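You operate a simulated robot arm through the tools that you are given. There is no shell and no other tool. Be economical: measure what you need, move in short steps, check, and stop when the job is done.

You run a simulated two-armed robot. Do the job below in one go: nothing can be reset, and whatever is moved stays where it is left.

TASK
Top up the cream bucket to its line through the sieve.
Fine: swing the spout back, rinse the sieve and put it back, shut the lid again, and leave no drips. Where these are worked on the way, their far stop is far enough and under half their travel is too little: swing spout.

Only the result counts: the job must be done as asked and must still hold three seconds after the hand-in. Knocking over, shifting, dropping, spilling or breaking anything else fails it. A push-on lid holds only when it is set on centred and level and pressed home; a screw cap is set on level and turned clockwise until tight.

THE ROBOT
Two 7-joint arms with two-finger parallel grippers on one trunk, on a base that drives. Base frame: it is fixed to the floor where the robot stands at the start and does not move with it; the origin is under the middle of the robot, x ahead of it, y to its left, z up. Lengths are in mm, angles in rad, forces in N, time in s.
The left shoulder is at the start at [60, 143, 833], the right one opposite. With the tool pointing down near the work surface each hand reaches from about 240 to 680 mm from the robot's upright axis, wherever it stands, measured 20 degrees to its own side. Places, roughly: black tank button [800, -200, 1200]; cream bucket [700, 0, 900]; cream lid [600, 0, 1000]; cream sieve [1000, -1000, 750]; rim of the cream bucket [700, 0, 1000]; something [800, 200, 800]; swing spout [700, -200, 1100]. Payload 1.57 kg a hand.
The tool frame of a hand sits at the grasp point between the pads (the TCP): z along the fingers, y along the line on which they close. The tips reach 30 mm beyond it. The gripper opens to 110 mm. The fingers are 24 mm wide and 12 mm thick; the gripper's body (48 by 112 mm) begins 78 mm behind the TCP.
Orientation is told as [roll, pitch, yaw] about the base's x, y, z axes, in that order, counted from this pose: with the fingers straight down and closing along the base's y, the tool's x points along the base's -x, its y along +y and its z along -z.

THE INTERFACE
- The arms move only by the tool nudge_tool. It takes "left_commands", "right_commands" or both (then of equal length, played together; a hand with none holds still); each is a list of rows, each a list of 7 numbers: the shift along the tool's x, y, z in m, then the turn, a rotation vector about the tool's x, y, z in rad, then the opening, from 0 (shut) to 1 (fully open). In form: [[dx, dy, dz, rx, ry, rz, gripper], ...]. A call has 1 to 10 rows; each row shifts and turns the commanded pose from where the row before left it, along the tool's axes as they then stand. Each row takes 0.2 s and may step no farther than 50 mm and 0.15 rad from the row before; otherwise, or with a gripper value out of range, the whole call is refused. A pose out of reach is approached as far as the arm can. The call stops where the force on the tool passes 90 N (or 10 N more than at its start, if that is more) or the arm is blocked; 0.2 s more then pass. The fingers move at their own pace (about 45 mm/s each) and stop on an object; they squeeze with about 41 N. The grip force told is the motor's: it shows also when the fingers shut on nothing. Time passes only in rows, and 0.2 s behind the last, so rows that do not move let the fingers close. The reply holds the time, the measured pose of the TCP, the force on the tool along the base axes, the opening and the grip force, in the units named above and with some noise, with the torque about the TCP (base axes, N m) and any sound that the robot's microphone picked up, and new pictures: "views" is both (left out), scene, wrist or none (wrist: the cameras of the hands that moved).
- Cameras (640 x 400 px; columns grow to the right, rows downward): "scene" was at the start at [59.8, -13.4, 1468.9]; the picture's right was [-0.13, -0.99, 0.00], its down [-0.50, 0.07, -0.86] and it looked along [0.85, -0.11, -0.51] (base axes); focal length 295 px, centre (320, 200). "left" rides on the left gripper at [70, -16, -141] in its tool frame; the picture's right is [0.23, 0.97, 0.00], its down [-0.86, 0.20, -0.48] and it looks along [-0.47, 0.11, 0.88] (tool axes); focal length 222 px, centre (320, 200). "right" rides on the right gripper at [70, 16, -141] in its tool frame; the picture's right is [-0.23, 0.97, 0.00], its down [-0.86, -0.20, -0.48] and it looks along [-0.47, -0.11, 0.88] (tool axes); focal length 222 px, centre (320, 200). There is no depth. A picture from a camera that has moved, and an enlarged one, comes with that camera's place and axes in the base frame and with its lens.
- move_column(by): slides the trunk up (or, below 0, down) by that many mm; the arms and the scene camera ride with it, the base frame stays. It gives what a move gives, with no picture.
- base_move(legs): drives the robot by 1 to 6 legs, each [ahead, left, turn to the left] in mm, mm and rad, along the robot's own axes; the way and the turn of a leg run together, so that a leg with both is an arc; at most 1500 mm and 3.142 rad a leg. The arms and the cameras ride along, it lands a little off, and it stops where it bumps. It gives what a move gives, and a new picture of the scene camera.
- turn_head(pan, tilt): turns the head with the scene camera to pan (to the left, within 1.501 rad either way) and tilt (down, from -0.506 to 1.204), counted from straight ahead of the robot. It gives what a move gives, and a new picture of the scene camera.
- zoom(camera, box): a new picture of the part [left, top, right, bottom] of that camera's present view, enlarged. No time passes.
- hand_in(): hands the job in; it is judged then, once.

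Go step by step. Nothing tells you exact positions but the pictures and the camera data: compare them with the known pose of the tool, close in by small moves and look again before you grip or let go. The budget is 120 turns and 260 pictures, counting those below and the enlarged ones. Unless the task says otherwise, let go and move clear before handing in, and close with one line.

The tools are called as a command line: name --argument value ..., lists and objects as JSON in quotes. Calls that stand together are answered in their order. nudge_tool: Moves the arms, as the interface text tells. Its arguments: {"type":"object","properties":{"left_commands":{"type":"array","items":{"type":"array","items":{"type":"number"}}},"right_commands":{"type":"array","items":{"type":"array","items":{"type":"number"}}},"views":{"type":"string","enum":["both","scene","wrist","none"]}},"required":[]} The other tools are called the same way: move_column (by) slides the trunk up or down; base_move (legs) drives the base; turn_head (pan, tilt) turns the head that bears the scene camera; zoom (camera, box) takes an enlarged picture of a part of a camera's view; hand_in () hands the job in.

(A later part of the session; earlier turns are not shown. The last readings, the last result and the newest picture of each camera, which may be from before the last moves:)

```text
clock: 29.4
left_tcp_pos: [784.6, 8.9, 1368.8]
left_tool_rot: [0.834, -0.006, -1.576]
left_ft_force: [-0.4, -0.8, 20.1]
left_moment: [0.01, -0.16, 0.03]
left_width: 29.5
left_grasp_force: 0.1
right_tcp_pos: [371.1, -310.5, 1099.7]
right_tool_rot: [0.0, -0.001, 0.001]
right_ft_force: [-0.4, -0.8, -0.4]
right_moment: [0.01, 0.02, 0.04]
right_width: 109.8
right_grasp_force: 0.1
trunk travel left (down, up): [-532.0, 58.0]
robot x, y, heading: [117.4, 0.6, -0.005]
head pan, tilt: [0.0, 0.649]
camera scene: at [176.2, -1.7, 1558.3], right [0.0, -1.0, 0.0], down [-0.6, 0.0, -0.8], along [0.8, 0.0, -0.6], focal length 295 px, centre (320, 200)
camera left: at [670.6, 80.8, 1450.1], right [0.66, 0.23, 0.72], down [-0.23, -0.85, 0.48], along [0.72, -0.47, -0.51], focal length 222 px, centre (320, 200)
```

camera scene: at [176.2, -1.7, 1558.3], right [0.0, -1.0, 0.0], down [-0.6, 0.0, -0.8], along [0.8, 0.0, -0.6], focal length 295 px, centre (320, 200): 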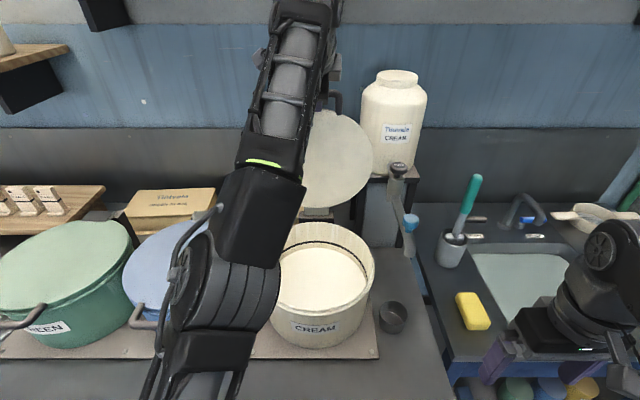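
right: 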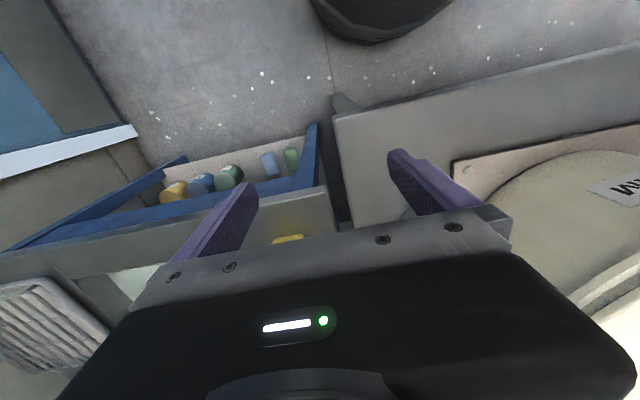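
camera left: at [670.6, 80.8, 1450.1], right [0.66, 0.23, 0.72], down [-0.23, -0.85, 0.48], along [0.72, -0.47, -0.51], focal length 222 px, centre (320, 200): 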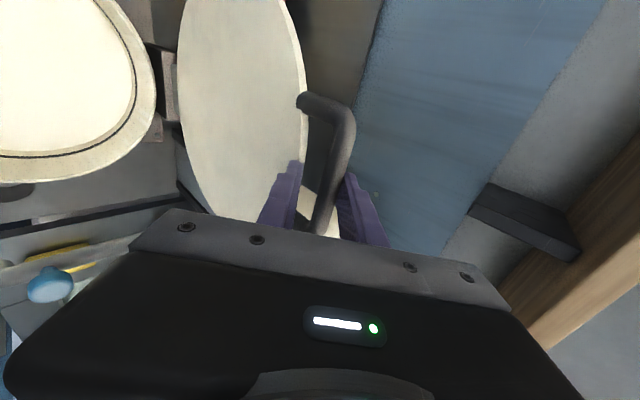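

The lid follows past vertical with little force. I push a bit more to find its stop.

nudge_tool --left_commands '[[0, 0.012, 0.013, 0, 0, 0, 0.4], [0, 0.011, 0.014, 0, 0, 0, 0.4]]' --views "wrist"

zoom --camera "scene" --box '[120, 80, 430, 350]'

```text
clock: 29.9
left_tcp_pos: [788.7, 9.3, 1370.0]
left_tool_rot: [0.852, -0.008, -1.581]
left_ft_force: [-3.7, -6.8, 49.8]
left_moment: [-0.02, -0.15, -0.07]
left_width: 30.3
left_grasp_force: 0.0
left hand out of reach, approached as far as the arm can: row 1, 2
right_tcp_pos: [367.6, -311.6, 1100.5]
right_tool_rot: [0.003, -0.003, 0.002]
right_ft_force: [-0.2, -0.4, 0.6]
right_moment: [-0.04, 0.0, 0.01]
right_width: 109.9
right_grasp_force: 0.0
trunk travel left (down, up): [-532.0, 58.0]
robot x, y, heading: [121.8, 1.6, 0.002]
head pan, tilt: [0.0, 0.649]
camera left: at [673.4, 81.7, 1447.9], right [0.64, 0.23, 0.73], down [-0.24, -0.85, 0.47], along [0.73, -0.48, -0.49], focal length 222 px, centre (320, 200)
```

left: 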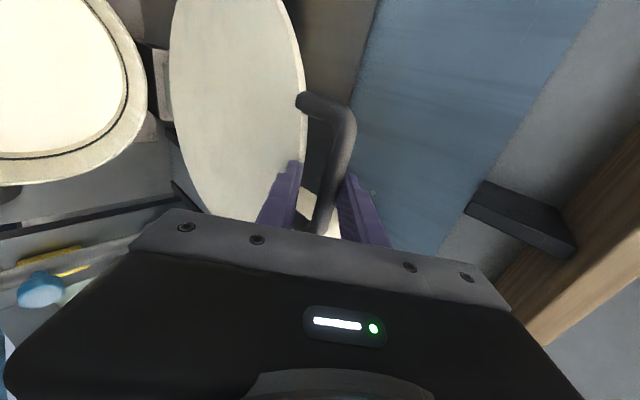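

```text
1.48 times, centred on (275, 215) of scene
camera zoom: at [171.1, -2.8, 1559.2], right [0.0, -1.0, 0.0], down [-0.6, 0.0, -0.8], along [0.8, 0.0, -0.6], focal length 438 px, centre (387, 178)
```

zoom: 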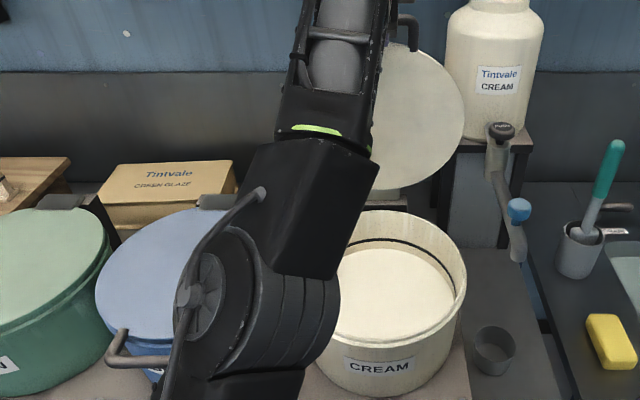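

The arm is at full reach with the lid about 5° past vertical. I ease the fingers off along their own axis and see whether the lid stays.

nudge_tool --left_commands '[[0, 0, -0.01, 0, 0, 0, 0.45], [0, 0, -0.015, 0, 0, 0, 0.45], [0, 0, -0.02, 0, 0, 0, 0.45], [0, 0, -0.02, 0, 0, 0, 0.45], [0, 0, 0, 0, 0, 0, 0.45]]'

```text
clock: 31.1
left_tcp_pos: [746.0, 14.9, 1401.9]
left_tool_rot: [0.833, -0.007, -1.574]
left_ft_force: [0.0, 0.3, -0.4]
left_moment: [0.03, 0.01, 0.01]
left_width: 49.3
left_grasp_force: 0.2
right_tcp_pos: [372.7, -310.8, 1099.5]
right_tool_rot: [0.0, 0.0, 0.002]
right_ft_force: [-0.1, -0.8, 0.6]
right_moment: [-0.04, -0.02, -0.02]
right_width: 109.9
right_grasp_force: 0.1
trunk travel left (down, up): [-532.0, 58.0]
robot x, y, heading: [119.8, 2.3, 0.0]
head pan, tilt: [0.0, 0.649]
camera scene: at [178.3, -1.3, 1558.4], right [0.0, -1.0, 0.0], down [-0.61, 0.0, -0.8], along [0.8, 0.0, -0.61], focal length 295 px, centre (320, 200)
camera left: at [631.8, 85.0, 1482.4], right [0.66, 0.23, 0.72], down [-0.22, -0.85, 0.48], along [0.72, -0.47, -0.51], focal length 222 px, centre (320, 200)
```

scene: 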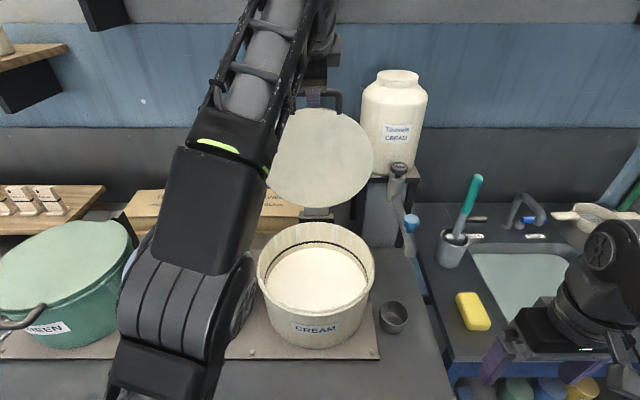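
left: 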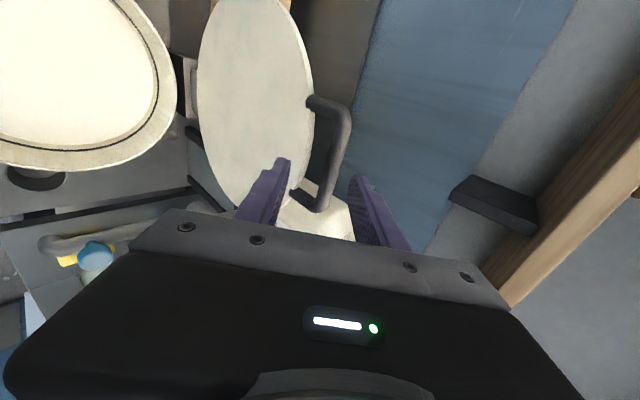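

The lid stays up by itself. I withdraw the left hand back toward the robot.

nudge_tool --left_commands '[[0, -0.0304, -0.0332, 0.12, 0, 0, 0.45], [0, -0.0341, -0.0293, 0.12, 0, 0, 0.45], [0, -0.0485, -0.0084, 0.12, 0, 0, 0.45], [0, -0.0491, -0.0026, 0.12, 0, 0, 0.45], [0, -0.0492, 0.0034, 0.12, 0, 0, 0.45], [0, -0.0484, 0.0092, 0.12, 0, 0, 0.45], [0, -0.0469, 0.015, 0.11, 0, 0, 0.45], [0, 0, 0.04, 0, 0, 0, 0.45]]' --views "scene"

```text
clock: 33.0
left_tcp_pos: [639.3, 31.9, 1265.8]
left_tool_rot: [0.476, -0.007, -1.575]
left_ft_force: [-0.1, 0.6, 0.2]
left_moment: [-0.03, 0.0, -0.01]
left_width: 49.5
left_grasp_force: 0.0
left hand out of reach, approached as far as the arm can: row 1, 2, 3, 4, 5, 6, 7
right_tcp_pos: [373.7, -309.7, 1098.4]
right_tool_rot: [0.0, 0.001, 0.003]
right_ft_force: [0.9, 0.0, 0.2]
right_moment: [0.02, 0.0, 0.02]
right_width: 109.8
right_grasp_force: 0.1
trunk travel left (down, up): [-532.0, 58.0]
robot x, y, heading: [119.2, 1.2, 0.001]
head pan, tilt: [0.0, 0.649]
camera scene: at [178.6, -1.5, 1558.4], right [0.0, -1.0, 0.0], down [-0.61, 0.0, -0.8], along [0.8, 0.0, -0.61], focal length 295 px, centre (320, 200)
```

scene: 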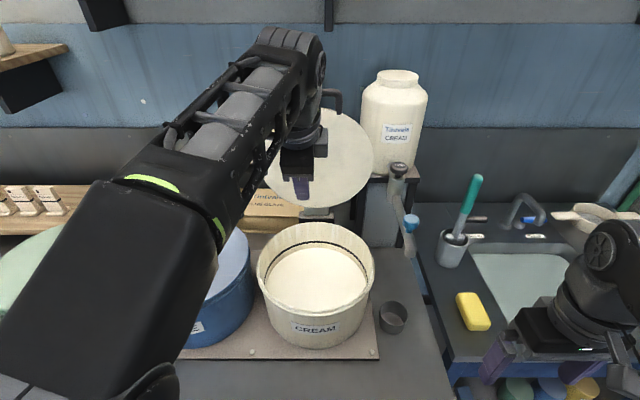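

I continue withdrawing the left hand and then move it aside to the left.

nudge_tool --left_commands '[[0, -0.0446, -0.0117, 0.12, 0, 0, 0.45], [0, -0.0457, -0.0063, 0.12, 0, 0, 0.45], [0, -0.046, -0.0008, 0.12, 0, 0, 0.45], [0, -0.0459, 0.0047, 0.116, 0, 0, 0.45], [0.02, -0.044, 0.01, 0, 0, 0, 0.45], [0.045, -0.015, 0.01, 0, 0, 0, 0.45], [0.045, 0, 0.02, 0, 0, 0, 0.45], [0.045, 0, 0.02, 0, 0, 0, 0.45], [0.045, 0, 0.02, 0, 0, 0, 0.45], [0.045, 0, 0.02, 0, 0, 0, 0.45]]' --views "none"

turn_head --pan -0.15 --tilt 0.7

zoom --camera "scene" --box '[200, 80, 440, 330]'

```text
clock: 35.1
left_tcp_pos: [574.0, 278.6, 1138.0]
left_tool_rot: [0.357, -0.007, -1.576]
left_ft_force: [0.4, 0.3, -0.3]
left_moment: [0.0, 0.02, 0.05]
left_width: 49.4
left_grasp_force: 0.0
left hand out of reach, approached as far as the arm can: row 2, 3, 4
right_tcp_pos: [373.2, -309.3, 1099.5]
right_tool_rot: [0.001, 0.001, 0.002]
right_ft_force: [-0.4, 0.1, -0.1]
right_moment: [-0.01, 0.0, 0.01]
right_width: 109.5
right_grasp_force: 0.0
trunk travel left (down, up): [-532.0, 58.0]
robot x, y, heading: [120.3, -1.3, 0.006]
head pan, tilt: [0.0, 0.649]
```

```text
clock: 35.9
left_tcp_pos: [574.0, 277.3, 1139.6]
left_tool_rot: [0.358, -0.007, -1.576]
left_ft_force: [0.1, 0.9, 0.4]
left_moment: [0.01, 0.02, 0.01]
left_width: 49.7
left_grasp_force: 0.1
right_tcp_pos: [373.0, -310.2, 1100.2]
right_tool_rot: [0.001, -0.001, 0.003]
right_ft_force: [-0.7, -0.1, -0.4]
right_moment: [-0.01, -0.02, -0.01]
right_width: 110.0
right_grasp_force: 0.1
trunk travel left (down, up): [-532.0, 58.0]
robot x, y, heading: [124.5, -0.9, 0.001]
head pan, tilt: [-0.15, 0.7]
camera scene: at [174.8, -13.8, 1554.1], right [-0.15, -0.99, 0.0], down [-0.64, 0.1, -0.77], along [0.76, -0.11, -0.64], focal length 295 px, centre (320, 200)
```

scene: 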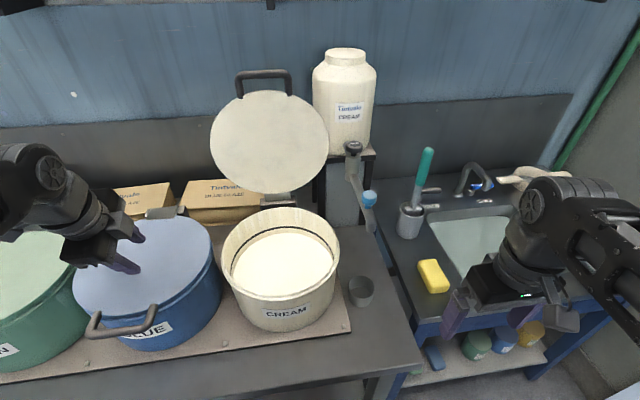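

```text
1.60 times, centred on (320, 205) of scene
camera zoom: at [174.8, -13.8, 1554.1], right [-0.15, -0.99, 0.0], down [-0.64, 0.1, -0.77], along [0.76, -0.11, -0.64], focal length 473 px, centre (320, 192)
```

zoom: 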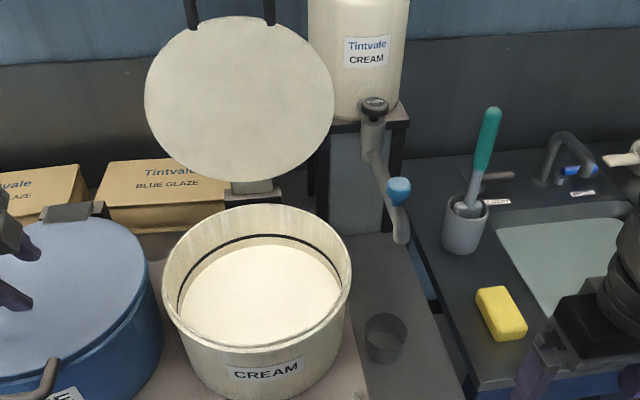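

The lid stays up and the tank spout hangs over the drip cup. Now I back off and drive right to look at the sink and sieve.

base_move --legs '[[-250, 0, 0], [0, -750, 0]]'

turn_head --pan -0.3 --tilt 0.55

```text
clock: 41.3
left_tcp_pos: [326.9, -468.8, 1138.8]
left_tool_rot: [0.357, -0.008, -1.582]
left_ft_force: [0.2, -0.4, -0.4]
left_moment: [0.04, -0.03, -0.03]
left_width: 49.5
left_grasp_force: 0.1
right_tcp_pos: [120.0, -1055.5, 1099.0]
right_tool_rot: [0.0, 0.001, -0.005]
right_ft_force: [0.3, -0.6, -0.2]
right_moment: [0.01, 0.01, 0.02]
right_width: 109.9
right_grasp_force: 0.2
trunk travel left (down, up): [-532.0, 58.0]
robot x, y, heading: [-125.0, -739.2, -0.007]
head pan, tilt: [-0.15, 0.7]
camera scene: at [-74.8, -758.3, 1554.1], right [-0.15, -0.99, 0.0], down [-0.64, 0.1, -0.76], along [0.76, -0.12, -0.64], focal length 295 px, centre (320, 200)
```

scene: 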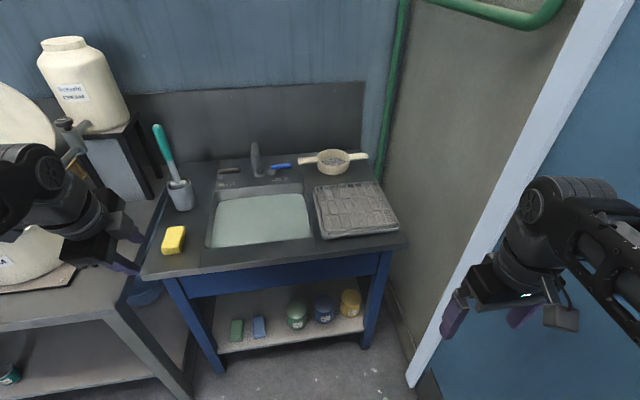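

```text
clock: 42.0
left_tcp_pos: [326.2, -469.2, 1139.1]
left_tool_rot: [0.358, -0.007, -1.585]
left_ft_force: [-0.7, 0.4, 0.4]
left_moment: [-0.02, -0.01, 0.03]
left_width: 49.3
left_grasp_force: 0.1
right_tcp_pos: [120.6, -1055.5, 1100.5]
right_tool_rot: [0.0, 0.001, -0.004]
right_ft_force: [0.3, 0.2, 0.8]
right_moment: [0.04, -0.03, -0.01]
right_width: 110.2
right_grasp_force: 0.1
trunk travel left (down, up): [-532.0, 58.0]
robot x, y, heading: [-129.4, -740.4, -0.001]
head pan, tilt: [-0.3, 0.55]
camera scene: at [-73.1, -771.4, 1567.2], right [-0.3, -0.95, 0.0], down [-0.5, 0.16, -0.85], along [0.81, -0.26, -0.52], focal length 295 px, centre (320, 200)
```

scene: 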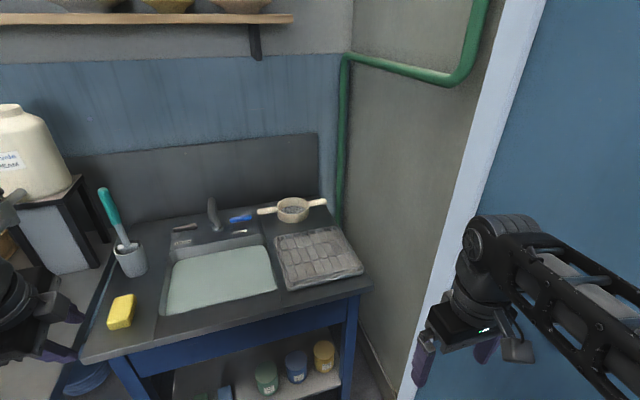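

The sieve works out at about [1001, -993, 865] with handles along y. I enlarge the sink area for detail.

zoom --camera "scene" --box '[160, 180, 340, 300]'

zoom --camera "scene" --box '[245, 185, 335, 235]'

```text
3.33 times, centred on (250, 240) of scene
camera zoom: at [-73.1, -771.4, 1567.2], right [-0.3, -0.95, 0.0], down [-0.5, 0.16, -0.85], along [0.81, -0.26, -0.52], focal length 985 px, centre (553, 67)
```

zoom: 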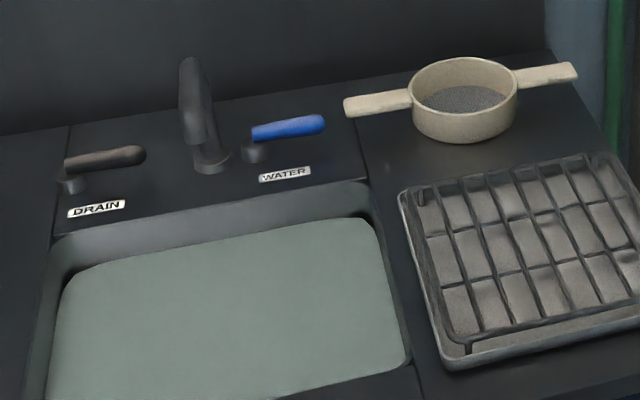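

```text
7.11 times, centred on (290, 210) of scene
camera zoom: at [-73.1, -771.4, 1567.2], right [-0.3, -0.95, 0.0], down [-0.5, 0.16, -0.85], along [0.81, -0.26, -0.52], focal length 2101 px, centre (533, 129)
```

zoom: 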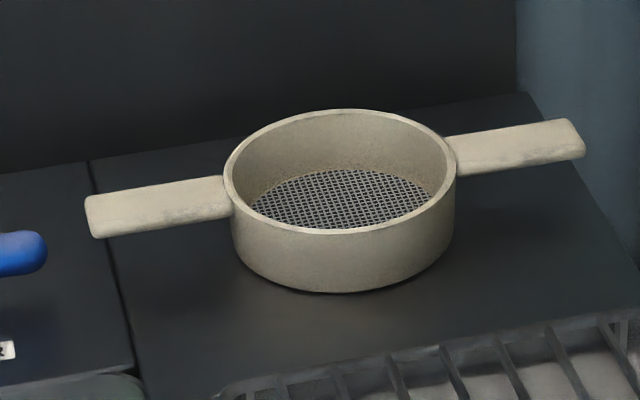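

The basin, the levers (DRAIN, WATER) and the sieve are clear. I'll drive close to the bench with a left turn so that the right shoulder is forward and use the right hand on the sieve's left handle.

base_move --legs '[[300, -30, 0], [0, 0, 0.45]]'

turn_head --pan -0.6 --tilt 0.75

turn_head --pan -0.5 --tilt 1.2

```text
clock: 45.4
left_tcp_pos: [465.1, -330.9, 1138.7]
left_tool_rot: [0.357, -0.008, -1.134]
left_ft_force: [0.5, 0.1, 0.0]
left_moment: [-0.02, 0.0, 0.01]
left_width: 49.5
left_grasp_force: 0.0
right_tcp_pos: [533.4, -947.6, 1098.9]
right_tool_rot: [0.001, -0.001, 0.443]
right_ft_force: [-0.2, -0.9, 0.6]
right_moment: [0.0, 0.04, -0.02]
right_width: 110.0
right_grasp_force: 0.0
trunk travel left (down, up): [-532.0, 58.0]
robot x, y, heading: [174.4, -775.6, 0.442]
head pan, tilt: [-0.3, 0.55]
camera scene: at [235.7, -776.6, 1567.2], right [0.14, -0.99, 0.0], down [-0.52, -0.07, -0.85], along [0.84, 0.12, -0.52], focal length 295 px, centre (320, 200)
```

scene: 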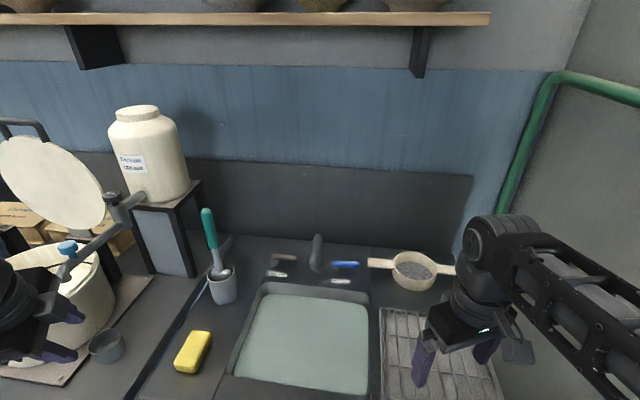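

```text
clock: 46.2
left_tcp_pos: [465.2, -331.2, 1139.0]
left_tool_rot: [0.359, -0.007, -1.133]
left_ft_force: [-0.2, -0.6, -0.1]
left_moment: [0.03, 0.03, -0.03]
left_width: 49.4
left_grasp_force: 0.0
right_tcp_pos: [534.7, -948.6, 1099.5]
right_tool_rot: [0.0, 0.0, 0.441]
right_ft_force: [-0.3, 0.4, 0.0]
right_moment: [0.02, 0.02, 0.03]
right_width: 109.8
right_grasp_force: 0.0
trunk travel left (down, up): [-532.0, 58.0]
robot x, y, heading: [172.6, -773.8, 0.44]
head pan, tilt: [-0.6, 0.75]
camera scene: at [228.8, -802.4, 1549.9], right [-0.15, -0.99, 0.0], down [-0.67, 0.11, -0.73], along [0.72, -0.11, -0.68], focal length 295 px, centre (320, 200)
```

scene: 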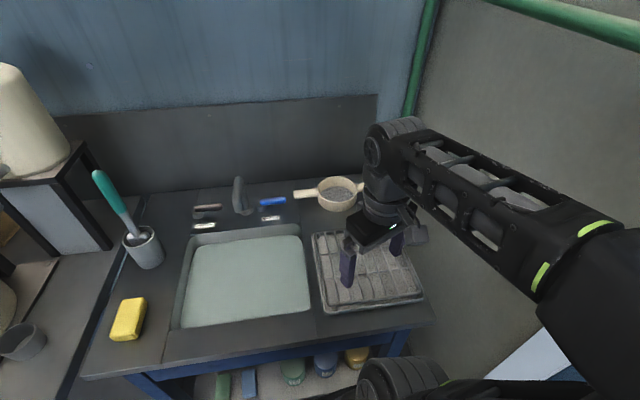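

```text
clock: 47.1
left_tcp_pos: [465.0, -329.6, 1139.3]
left_tool_rot: [0.359, -0.007, -1.132]
left_ft_force: [-0.1, -0.1, 0.5]
left_moment: [0.03, -0.01, 0.02]
left_width: 49.4
left_grasp_force: 0.1
right_tcp_pos: [534.4, -948.4, 1099.3]
right_tool_rot: [0.0, -0.001, 0.443]
right_ft_force: [0.8, -0.6, -0.5]
right_moment: [-0.01, 0.04, 0.0]
right_width: 110.1
right_grasp_force: 0.0
trunk travel left (down, up): [-532.0, 58.0]
robot x, y, heading: [175.3, -773.1, 0.442]
head pan, tilt: [-0.499, 1.201]
camera scene: at [202.8, -792.7, 1518.2], right [-0.06, -1.0, 0.0], down [-0.93, 0.05, -0.36], along [0.36, -0.02, -0.93], focal length 295 px, centre (320, 200)
```

scene: 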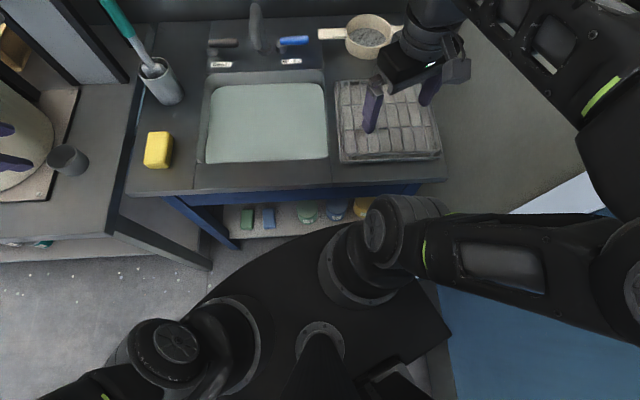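

The right hand needs a touch more reach: I edge 25 mm closer, raise the trunk fully, and yaw the right hand to close across the handle.

base_move --legs '[[23, -11, 0]]'

move_column --by 55

nudge_tool --right_commands '[[-0.02, 0, 0, 0, 0, -0.14, 0.6], [-0.02, 0, 0, 0, 0, -0.14, 0.6], [-0.02, 0, 0, 0, 0, -0.14, 0.6], [-0.02, 0, 0, 0, 0, -0.14, 0.6], [0, -0.02, 0, 0, 0, -0.14, 0.6], [0, -0.03, 0, 0, 0, -0.14, 0.6], [0, -0.04, 0, 0, 0, -0.14, 0.6], [0, -0.04, 0, 0, 0, -0.15, 0.6]]' --views "none"

turn_head --pan -0.6 --tilt 0.7

```text
clock: 47.9
left_tcp_pos: [491.5, -331.4, 1138.5]
left_tool_rot: [0.356, -0.008, -1.134]
left_ft_force: [-0.2, 0.0, 0.5]
left_moment: [0.02, 0.04, -0.01]
left_width: 49.5
left_grasp_force: 0.0
right_tcp_pos: [560.9, -947.7, 1099.0]
right_tool_rot: [0.001, 0.003, 0.444]
right_ft_force: [-0.8, 0.3, 0.6]
right_moment: [0.03, 0.05, 0.0]
right_width: 110.0
right_grasp_force: 0.0
trunk travel left (down, up): [-532.0, 58.0]
robot x, y, heading: [198.3, -776.0, 0.444]
head pan, tilt: [-0.499, 1.201]
camera scene: at [230.2, -792.8, 1518.1], right [-0.06, -1.0, 0.0], down [-0.93, 0.05, -0.36], along [0.36, -0.02, -0.93], focal length 295 px, centre (320, 200)
```

scene: 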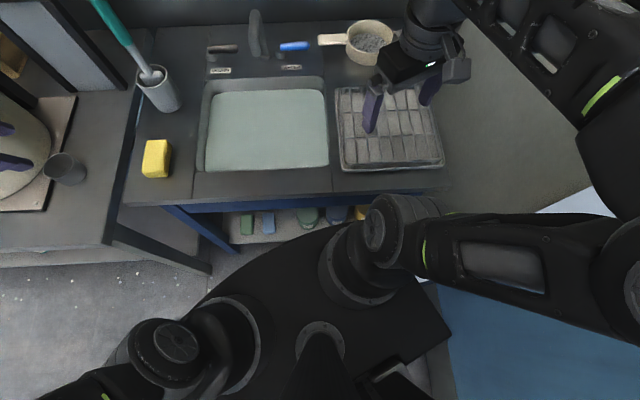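

```text
clock: 48.8
left_tcp_pos: [490.1, -331.1, 1194.0]
left_tool_rot: [0.358, -0.005, -1.134]
left_ft_force: [-0.6, -0.5, 0.5]
left_moment: [-0.02, 0.02, -0.03]
left_width: 49.6
left_grasp_force: 0.0
right_tcp_pos: [559.2, -946.9, 1155.3]
right_tool_rot: [0.0, -0.001, 0.446]
right_ft_force: [-0.2, 0.1, -0.4]
right_moment: [0.02, 0.0, 0.01]
right_width: 110.0
right_grasp_force: 0.1
trunk travel left (down, up): [-587.0, 3.0]
robot x, y, heading: [200.3, -776.0, 0.443]
head pan, tilt: [-0.499, 1.201]
```

```text
clock: 50.6
left_tcp_pos: [491.4, -331.0, 1192.6]
left_tool_rot: [0.355, -0.007, -1.133]
left_ft_force: [0.3, 0.4, -0.7]
left_moment: [-0.01, 0.0, -0.01]
left_width: 49.4
left_grasp_force: 0.1
right_tcp_pos: [745.8, -941.0, 1155.2]
right_tool_rot: [0.003, -0.001, 1.576]
right_ft_force: [0.0, 0.5, 1.2]
right_moment: [0.0, 0.02, 0.02]
right_width: 66.1
right_grasp_force: 0.1
trunk travel left (down, up): [-587.0, 3.0]
robot x, y, heading: [200.2, -777.5, 0.442]
head pan, tilt: [-0.499, 1.201]
```

```text
clock: 51.6
left_tcp_pos: [490.0, -331.5, 1194.7]
left_tool_rot: [0.358, -0.008, -1.134]
left_ft_force: [0.4, -0.5, 1.0]
left_moment: [-0.01, 0.0, 0.02]
left_width: 49.6
left_grasp_force: 0.0
right_tcp_pos: [743.2, -939.7, 1155.7]
right_tool_rot: [0.0, -0.001, 1.572]
right_ft_force: [-0.2, 0.6, -0.4]
right_moment: [0.03, -0.01, -0.02]
right_width: 66.2
right_grasp_force: 0.0
trunk travel left (down, up): [-587.0, 3.0]
robot x, y, heading: [202.4, -777.3, 0.442]
head pan, tilt: [-0.6, 0.7]
camera scene: at [256.0, -802.9, 1609.0], right [-0.16, -0.99, 0.0], down [-0.64, 0.1, -0.76], along [0.76, -0.12, -0.64], focal length 295 px, centre (320, 200)
```

scene: 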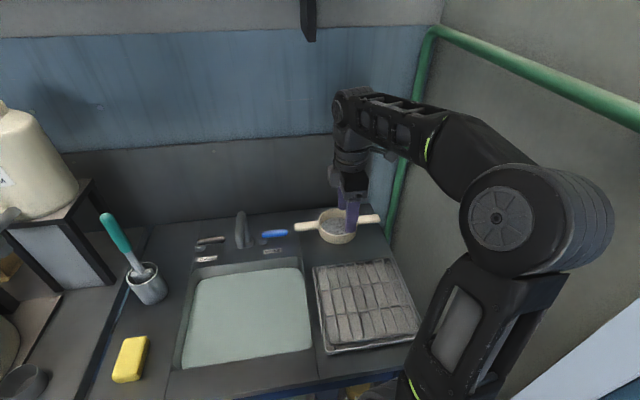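

The hand is yawed. I bring it toward the point above the sieve's left handle.

nudge_tool --right_commands '[[-0.0144, -0.0354, 0.029, 0, 0, 0, 0.6], [-0.0144, -0.0354, 0.029, 0, 0, 0, 0.6], [-0.0144, -0.0354, 0.029, 0, 0, 0, 0.6], [-0.0144, -0.0354, 0.029, 0, 0, 0, 0.6], [-0.0144, -0.0354, 0.029, 0, 0, 0, 0.6]]'

```text
clock: 52.8
left_tcp_pos: [492.3, -331.5, 1193.0]
left_tool_rot: [0.355, -0.008, -1.133]
left_ft_force: [-0.3, -0.4, -0.4]
left_moment: [-0.02, 0.05, 0.0]
left_width: 49.3
left_grasp_force: 0.0
right_tcp_pos: [922.2, -867.2, 1009.2]
right_tool_rot: [0.003, 0.0, 1.573]
right_ft_force: [0.5, 0.1, 0.0]
right_moment: [0.01, 0.03, 0.01]
right_width: 66.1
right_grasp_force: 0.0
trunk travel left (down, up): [-587.0, 3.0]
robot x, y, heading: [198.9, -773.6, 0.444]
head pan, tilt: [-0.6, 0.7]
camera scene: at [258.0, -802.6, 1609.0], right [-0.16, -0.99, 0.0], down [-0.64, 0.1, -0.76], along [0.75, -0.12, -0.65], focal length 295 px, centre (320, 200)
camera right: at [907.2, -937.0, 1149.3], right [-0.97, 0.22, 0.0], down [0.2, 0.86, 0.48], along [0.11, 0.47, -0.88], focal length 222 px, centre (320, 200)
```

scene: 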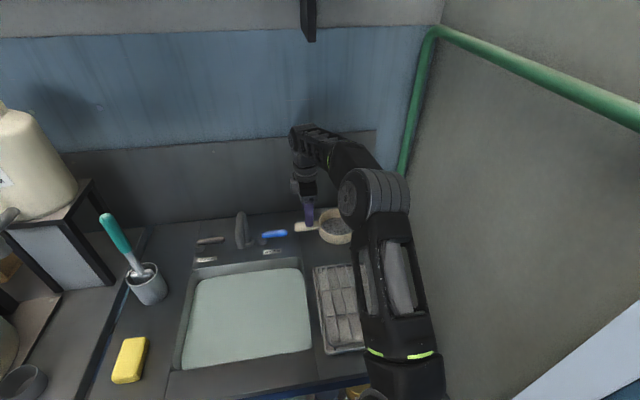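
right: 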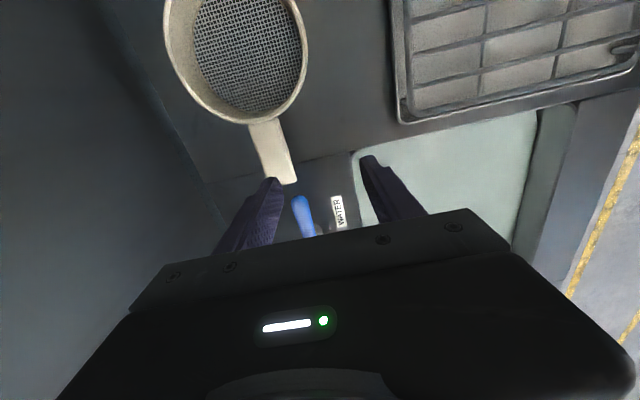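

The handle lies centred near [980, -866, 885]. I move over it and lower.

nudge_tool --right_commands '[[-0.002, -0.03, 0.02, 0, 0, 0, 0.6], [0, -0.028, 0.03, 0, 0, 0, 0.6], [0, 0, 0.04, 0, 0, 0, 0.6]]'

zoom --camera "scene" --box '[240, 170, 380, 260]'

```text
clock: 53.6
left_tcp_pos: [491.3, -331.0, 1194.4]
left_tool_rot: [0.358, -0.007, -1.133]
left_ft_force: [0.1, -0.1, 0.1]
left_moment: [-0.03, 0.03, -0.01]
left_width: 49.4
left_grasp_force: 0.1
right_tcp_pos: [971.7, -865.4, 926.1]
right_tool_rot: [0.0, -0.002, 1.576]
right_ft_force: [0.3, 0.7, 0.3]
right_moment: [0.03, -0.01, 0.03]
right_width: 66.0
right_grasp_force: 0.1
right hand out of reach, approached as far as the arm can: row 2
trunk travel left (down, up): [-587.0, 3.0]
robot x, y, heading: [200.8, -775.4, 0.445]
head pan, tilt: [-0.6, 0.7]
camera scene: at [257.4, -803.6, 1609.1], right [-0.16, -0.99, 0.0], down [-0.64, 0.1, -0.76], along [0.75, -0.12, -0.64], focal length 295 px, centre (320, 200)
camera right: at [956.8, -935.9, 1066.8], right [-0.97, 0.22, 0.0], down [0.2, 0.86, 0.48], along [0.11, 0.47, -0.88], focal length 222 px, centre (320, 200)
```

scene: 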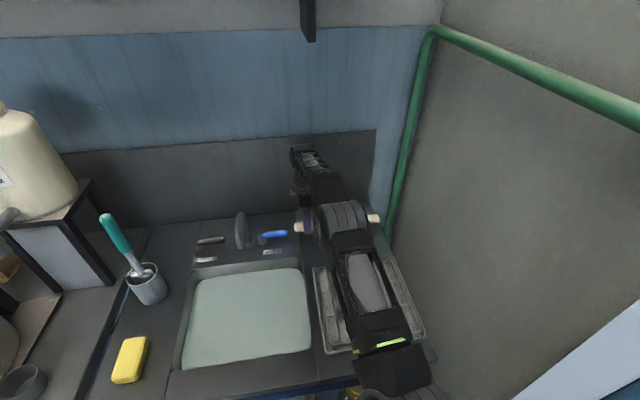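
right: 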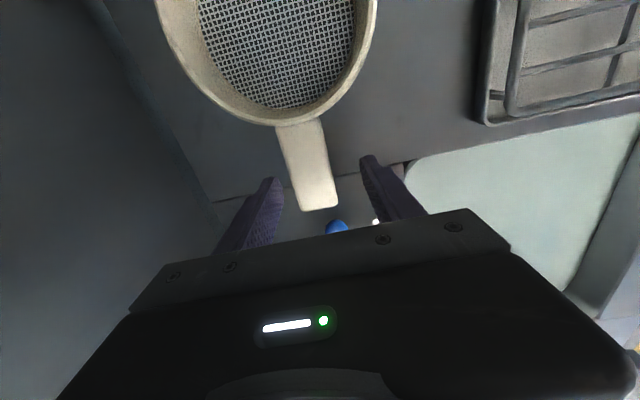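

```text
4.44 times, centred on (310, 215) of scene
camera zoom: at [257.4, -803.6, 1609.1], right [-0.16, -0.99, 0.0], down [-0.64, 0.1, -0.76], along [0.75, -0.12, -0.64], focal length 1313 px, centre (364, 133)
```

zoom: 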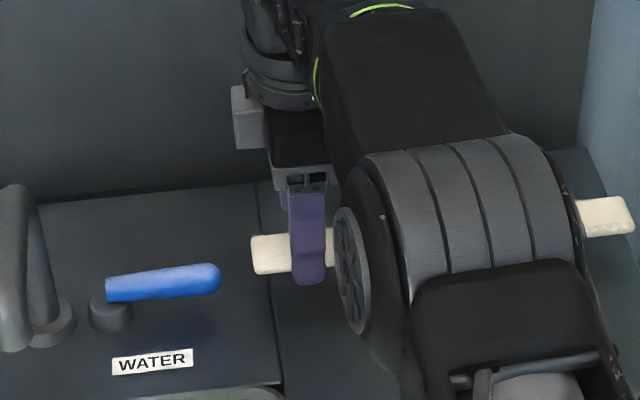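

Triangulated handle: axis x 980, z 885. I lower to it, centre, and close.

nudge_tool --right_commands '[[0, 0, 0.02, 0, 0, 0, 0.6], [0, -0.005, 0.018, 0, 0, 0, 0.6], [0, -0.004, 0.0, 0, 0, 0, 0.6], [0, 0, 0, 0, 0, 0, 0.2], [0, 0, 0, 0, 0, 0, 0.0], [0, 0, 0, 0, 0, 0, 0.0]]'

```text
clock: 55.0
left_tcp_pos: [490.2, -331.2, 1193.2]
left_tool_rot: [0.359, -0.008, -1.132]
left_ft_force: [-0.5, -0.4, 0.1]
left_moment: [0.01, -0.03, -0.02]
left_width: 49.4
left_grasp_force: 0.1
right_tcp_pos: [979.6, -865.5, 888.6]
right_tool_rot: [0.0, -0.001, 1.574]
right_ft_force: [0.9, -0.5, -0.5]
right_moment: [-0.01, -0.05, 0.01]
right_width: 37.8
right_grasp_force: 23.7
trunk travel left (down, up): [-587.0, 3.0]
robot x, y, heading: [199.8, -772.6, 0.44]
head pan, tilt: [-0.6, 0.7]
camera scene: at [256.2, -803.0, 1609.1], right [-0.16, -0.99, 0.0], down [-0.64, 0.1, -0.76], along [0.76, -0.12, -0.64], focal length 295 px, centre (320, 200)
camera right: at [965.2, -935.5, 1030.1], right [-0.97, 0.22, 0.0], down [0.2, 0.86, 0.48], along [0.11, 0.47, -0.88], focal length 222 px, centre (320, 200)
```

scene: 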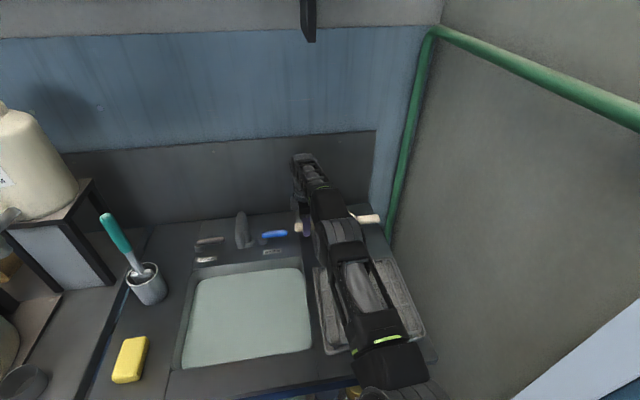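
right: 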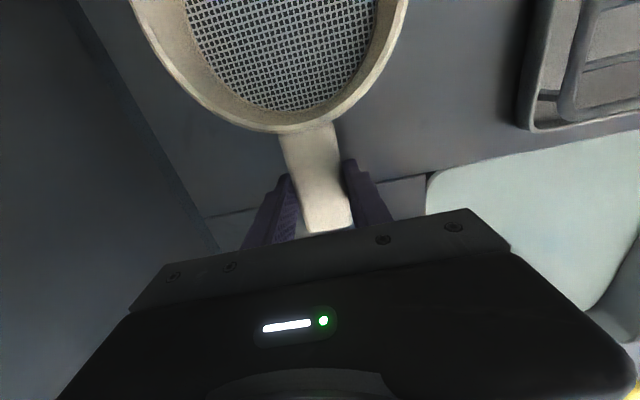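

The handle is gripped; home grip pose noted: [980, -865, 888], yaw 1.574. I let the grip settle and lift.

nudge_tool --right_commands '[[0, 0, 0, 0, 0, 0, 0.0], [0, 0, 0, 0, 0, 0, 0.0], [0, 0, -0.02, 0, 0, 0, 0.0], [0, 0.015, -0.035, 0, 0, 0, 0.0], [0, 0.03, -0.035, 0, 0, 0, 0.0], [0, 0.035, -0.03, 0, 0, 0, 0.0], [0, 0.04, -0.02, 0, 0, 0, 0.0]]'

```text
clock: 56.6
left_tcp_pos: [488.7, -331.1, 1194.4]
left_tool_rot: [0.357, -0.007, -1.131]
left_ft_force: [-0.7, 0.2, 0.7]
left_moment: [0.03, -0.03, -0.02]
left_width: 49.5
left_grasp_force: 0.2
right_tcp_pos: [858.6, -865.7, 1030.2]
right_tool_rot: [-0.002, 0.0, 1.575]
right_ft_force: [-0.5, 0.3, -1.3]
right_moment: [0.16, -0.06, -0.01]
right_width: 37.3
right_grasp_force: 40.5
trunk travel left (down, up): [-587.0, 3.0]
robot x, y, heading: [198.6, -775.5, 0.442]
head pan, tilt: [-0.6, 0.7]
camera scene: at [254.6, -803.2, 1609.1], right [-0.16, -0.99, 0.0], down [-0.64, 0.1, -0.77], along [0.76, -0.12, -0.64], focal length 295 px, centre (320, 200)
camera right: at [843.2, -935.2, 1171.0], right [-0.97, 0.22, 0.0], down [0.2, 0.86, 0.48], along [0.11, 0.47, -0.88], focal length 222 px, centre (320, 200)
```

scene: 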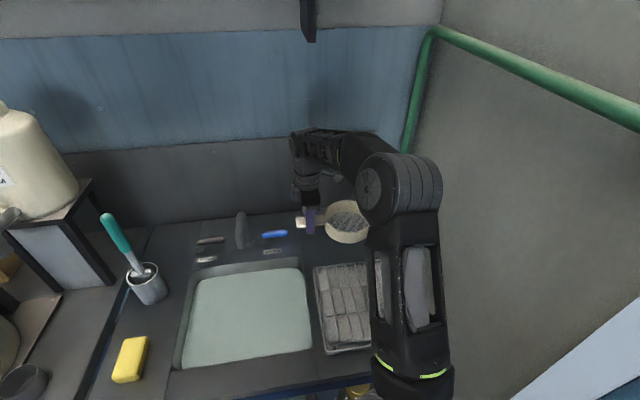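
right: 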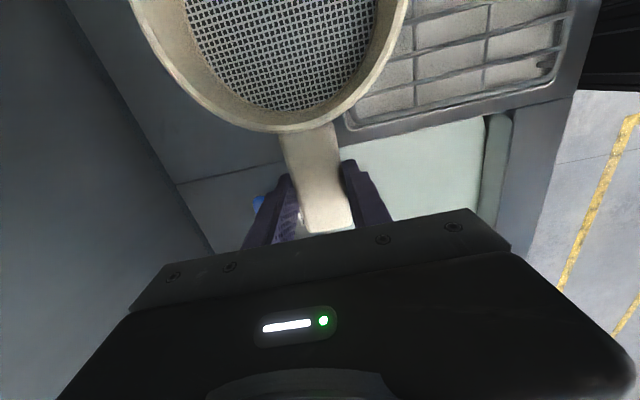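

The sieve is held securely. I drive back and left to the bucket with it, in stages that keep it clear of wall and spout.

base_move --legs '[[-361, 171, 0], [295, 624, 0], [0, 0, -0.442]]'

turn_head --pan -0.1 --tilt 0.65

```text
clock: 63.7
left_tcp_pos: [256.2, 182.1, 1194.8]
left_tool_rot: [0.358, -0.007, -1.585]
left_ft_force: [-0.3, 0.2, 1.1]
left_moment: [-0.02, 0.04, 0.01]
left_width: 49.5
left_grasp_force: 0.1
right_tcp_pos: [356.2, -460.4, 1027.7]
right_tool_rot: [0.001, -0.001, 1.123]
right_ft_force: [-0.1, 0.1, -1.7]
right_moment: [0.16, -0.09, -0.01]
right_width: 37.3
right_grasp_force: 41.3
trunk travel left (down, up): [-587.0, 3.0]
robot x, y, heading: [-200.8, -86.6, -0.009]
head pan, tilt: [-0.6, 0.7]
camera scene: at [-159.3, -139.7, 1609.1], right [-0.57, -0.82, 0.0], down [-0.53, 0.37, -0.76], along [0.63, -0.44, -0.64], focal length 295 px, centre (320, 200)
```

scene: 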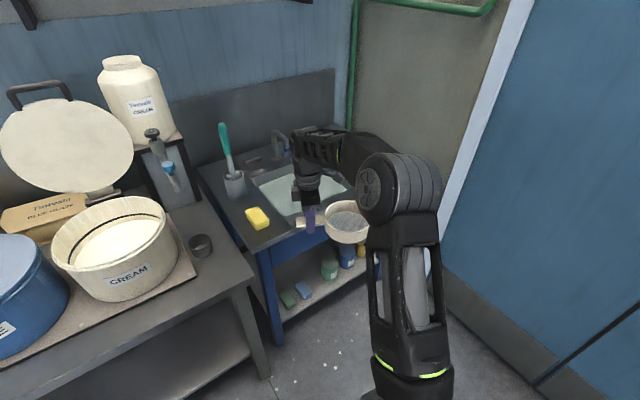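

```text
clock: 64.7
left_tcp_pos: [257.0, 183.8, 1192.7]
left_tool_rot: [0.356, -0.007, -1.584]
left_ft_force: [-0.2, 0.3, 0.1]
left_moment: [-0.02, 0.02, 0.0]
left_width: 49.4
left_grasp_force: 0.1
right_tcp_pos: [354.7, -459.1, 1027.7]
right_tool_rot: [0.0, 0.0, 1.123]
right_ft_force: [0.2, 0.3, -1.3]
right_moment: [0.19, -0.06, 0.04]
right_width: 37.2
right_grasp_force: 41.3
trunk travel left (down, up): [-587.0, 3.0]
robot x, y, heading: [-201.9, -94.0, -0.007]
head pan, tilt: [-0.099, 0.649]
camera scene: at [-142.7, -100.2, 1613.4], right [-0.11, -0.99, 0.0], down [-0.6, 0.07, -0.8], along [0.79, -0.09, -0.6], focal length 295 px, centre (320, 200)
```

scene: 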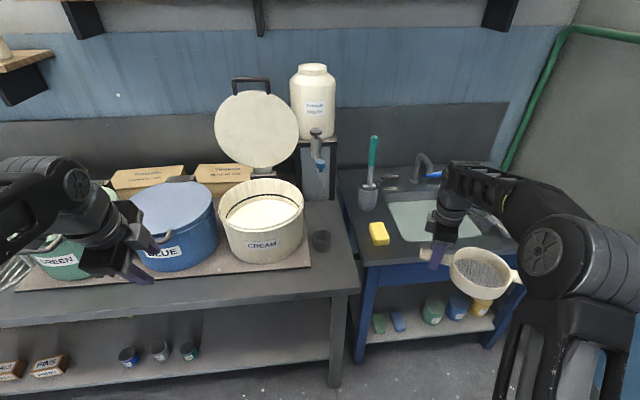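

The spout tip (about [595, -183, 1115]) is over the cup, its pivot near [777, -184]. The left hand should hold the sieve from the bucket's left side, so I turn the right hand to point the sieve to the left for a mid-air handover.

nudge_tool --right_commands '[[0, 0, 0, 0, 0, 0.15, 0], [0, 0, 0, 0, 0, 0.15, 0], [0, 0, 0, 0, 0, 0.15, 0], [0, 0, 0, 0, 0, 0.15, 0], [0, 0, 0, 0, 0, 0.15, 0], [0, 0, 0, 0, 0, 0.15, 0], [0, 0, 0, 0, 0, 0.15, 0], [0, 0, 0, 0, 0, 0.15, 0], [0, 0, 0, 0, 0, 0.15, 0], [0, 0, 0, 0, 0, 0.15, 0]]' --views "none"

nudge_tool --right_commands '[[0, 0, 0, 0, 0, 0.15, 0], [0, 0, 0, 0, 0, 0.15, 0], [0, 0, 0, 0, 0, 0.15, 0], [0, 0, 0, 0, 0, 0.15, 0], [0, 0, 0, 0, 0, 0.15, 0], [0, 0, 0, 0, 0, 0.15, 0], [0, 0, 0, 0, 0, 0.15, 0], [0, 0, 0, 0, 0, 0.14, 0]]' --views "scene"

```text
clock: 66.9
left_tcp_pos: [256.1, 183.1, 1194.5]
left_tool_rot: [0.359, -0.006, -1.584]
left_ft_force: [0.1, 0.2, -0.5]
left_moment: [-0.01, 0.03, 0.02]
left_width: 49.2
left_grasp_force: 0.1
right_tcp_pos: [356.9, -459.2, 1028.6]
right_tool_rot: [-0.001, 0.0, -0.378]
right_ft_force: [0.0, -0.5, -1.5]
right_moment: [-0.1, -0.15, 0.03]
right_width: 37.3
right_grasp_force: 40.7
trunk travel left (down, up): [-587.0, 3.0]
robot x, y, heading: [-196.0, -87.4, -0.002]
head pan, tilt: [-0.099, 0.649]
```

```text
clock: 68.7
left_tcp_pos: [257.2, 182.2, 1193.9]
left_tool_rot: [0.357, -0.007, -1.585]
left_ft_force: [0.0, 0.8, -0.1]
left_moment: [0.01, -0.02, 0.03]
left_width: 49.4
left_grasp_force: 0.2
right_tcp_pos: [355.3, -459.0, 1029.1]
right_tool_rot: [0.0, 0.0, -1.568]
right_ft_force: [0.4, -0.1, -1.1]
right_moment: [-0.17, 0.02, -0.01]
right_width: 37.4
right_grasp_force: 40.8
trunk travel left (down, up): [-587.0, 3.0]
robot x, y, heading: [-196.8, -90.0, -0.006]
head pan, tilt: [-0.099, 0.649]
camera scene: at [-142.6, -100.0, 1613.4], right [-0.11, -0.99, 0.0], down [-0.6, 0.06, -0.8], along [0.79, -0.09, -0.6], focal length 295 px, centre (320, 200)
```

scene: 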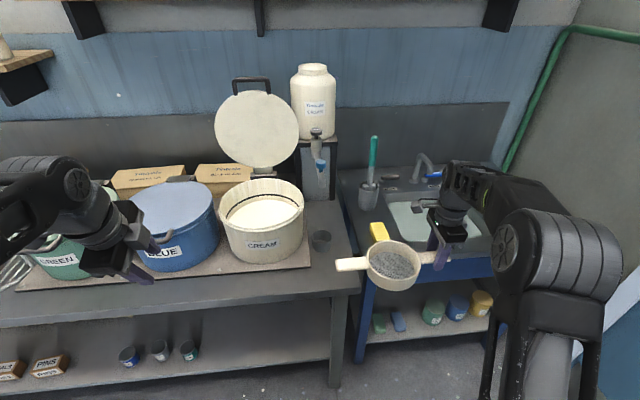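

Works: the far handle now points left. I bring the sieve closer and the left hand, levelled, above the far handle.

nudge_tool --right_commands '[[0.04, 0, 0, 0, 0, 0, 0], [0.04, 0, 0, 0, 0, 0, 0], [0.04, 0, 0, 0, 0, 0, 0], [0.04, 0, 0, 0, 0, 0, 0], [0, 0, 0, 0, 0, 0, 0], [0, 0, 0, 0, 0, 0, 0], [0, 0, 0, 0, 0, 0, 0], [0, 0, 0, 0, 0, 0, 0], [0, 0, 0, 0, 0, 0, 0]]' --left_commands '[[0, 0, 0, 0.12, 0, 0, 0.7], [0, 0, 0, 0.12, 0, 0, 0.7], [0, 0, 0, 0.117, 0, 0.015, 0.7], [-0.04, 0.0163, 0.014, 0, 0, 0, 0.7], [-0.04, 0.0163, 0.014, 0, 0, 0, 0.7], [-0.04, 0.0163, 0.014, 0, 0, 0, 0.7], [-0.04, 0.0163, 0.014, 0, 0, 0, 0.7], [-0.04, 0.0163, 0.014, 0, 0, 0, 0.7], [-0.04, 0.0163, 0.014, 0, 0, 0, 0.7]]'

```text
clock: 70.7
left_tcp_pos: [355.7, -63.4, 1117.8]
left_tool_rot: [0.088, -0.022, -1.593]
left_ft_force: [0.3, -1.2, -0.6]
left_moment: [0.06, -0.01, 0.0]
left_width: 76.8
left_grasp_force: 0.1
left hand out of reach, approached as far as the arm can: row 3
right_tcp_pos: [357.1, -299.1, 1027.3]
right_tool_rot: [0.0, 0.001, -1.565]
right_ft_force: [0.2, -0.4, -0.3]
right_moment: [-0.15, 0.02, 0.0]
right_width: 37.4
right_grasp_force: 41.1
trunk travel left (down, up): [-587.0, 3.0]
robot x, y, heading: [-198.9, -87.0, -0.007]
head pan, tilt: [-0.099, 0.649]
camera scene: at [-141.7, -101.3, 1613.4], right [-0.11, -0.99, 0.0], down [-0.6, 0.07, -0.8], along [0.79, -0.08, -0.61], focal length 295 px, centre (320, 200)
camera right: at [372.3, -229.8, 1168.7], right [0.97, -0.22, 0.0], down [-0.2, -0.86, 0.48], along [-0.11, -0.47, -0.88], focal length 222 px, centre (320, 200)
camera left: at [329.2, 10.8, 1253.9], right [0.97, 0.21, 0.08], down [0.14, -0.85, 0.51], along [0.18, -0.49, -0.85], focal length 222 px, centre (320, 200)
```

scene: 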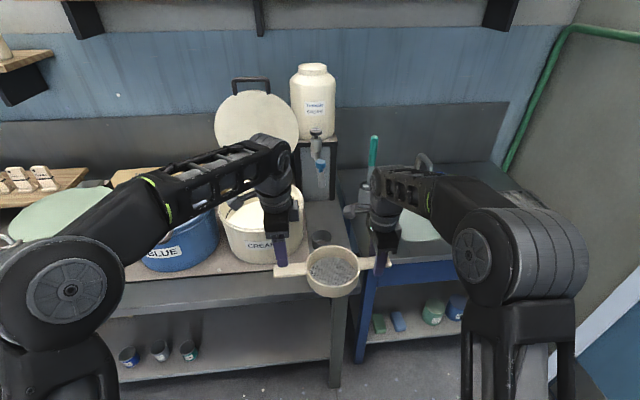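
right: 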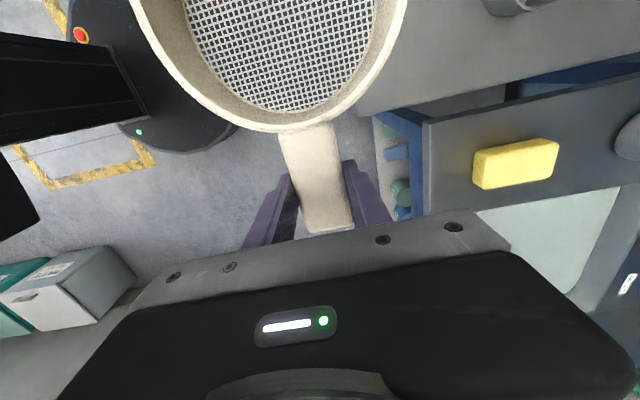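
left: 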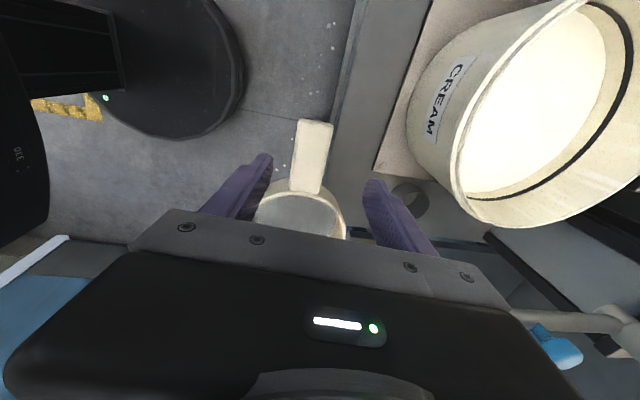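

Handle B is right under the left hand. I level the hand fully, lower until the tips just pass the handle's underside, and close.

nudge_tool --left_commands '[[0.013, 0, 0.01, 0.088, 0.022, 0.02, 0.6], [0, 0, 0.025, 0, 0, 0, 0.6], [0, 0, 0, 0, 0, 0, 0.6]]' --views "wrist"

```text
clock: 71.5
left_tcp_pos: [356.9, -50.0, 1081.5]
left_tool_rot: [0.0, -0.001, -1.611]
left_ft_force: [0.7, 0.0, 0.1]
left_moment: [0.04, -0.01, -0.04]
left_width: 66.1
left_grasp_force: 0.1
right_tcp_pos: [354.0, -299.1, 1027.4]
right_tool_rot: [0.0, -0.001, -1.567]
right_ft_force: [-0.5, 0.0, -1.5]
right_moment: [-0.19, 0.04, 0.01]
right_width: 37.3
right_grasp_force: 41.6
trunk travel left (down, up): [-587.0, 3.0]
robot x, y, heading: [-197.4, -91.4, -0.007]
head pan, tilt: [-0.099, 0.649]
camera left: at [344.3, 21.9, 1221.6], right [0.98, 0.19, 0.0], down [0.16, -0.86, 0.48], along [0.09, -0.47, -0.88], focal length 222 px, centre (320, 200)
```

left: 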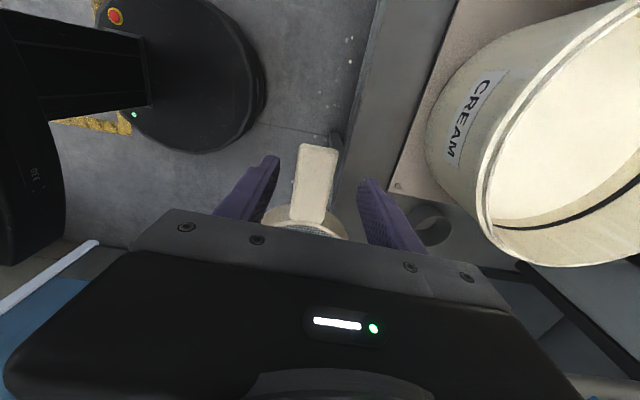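

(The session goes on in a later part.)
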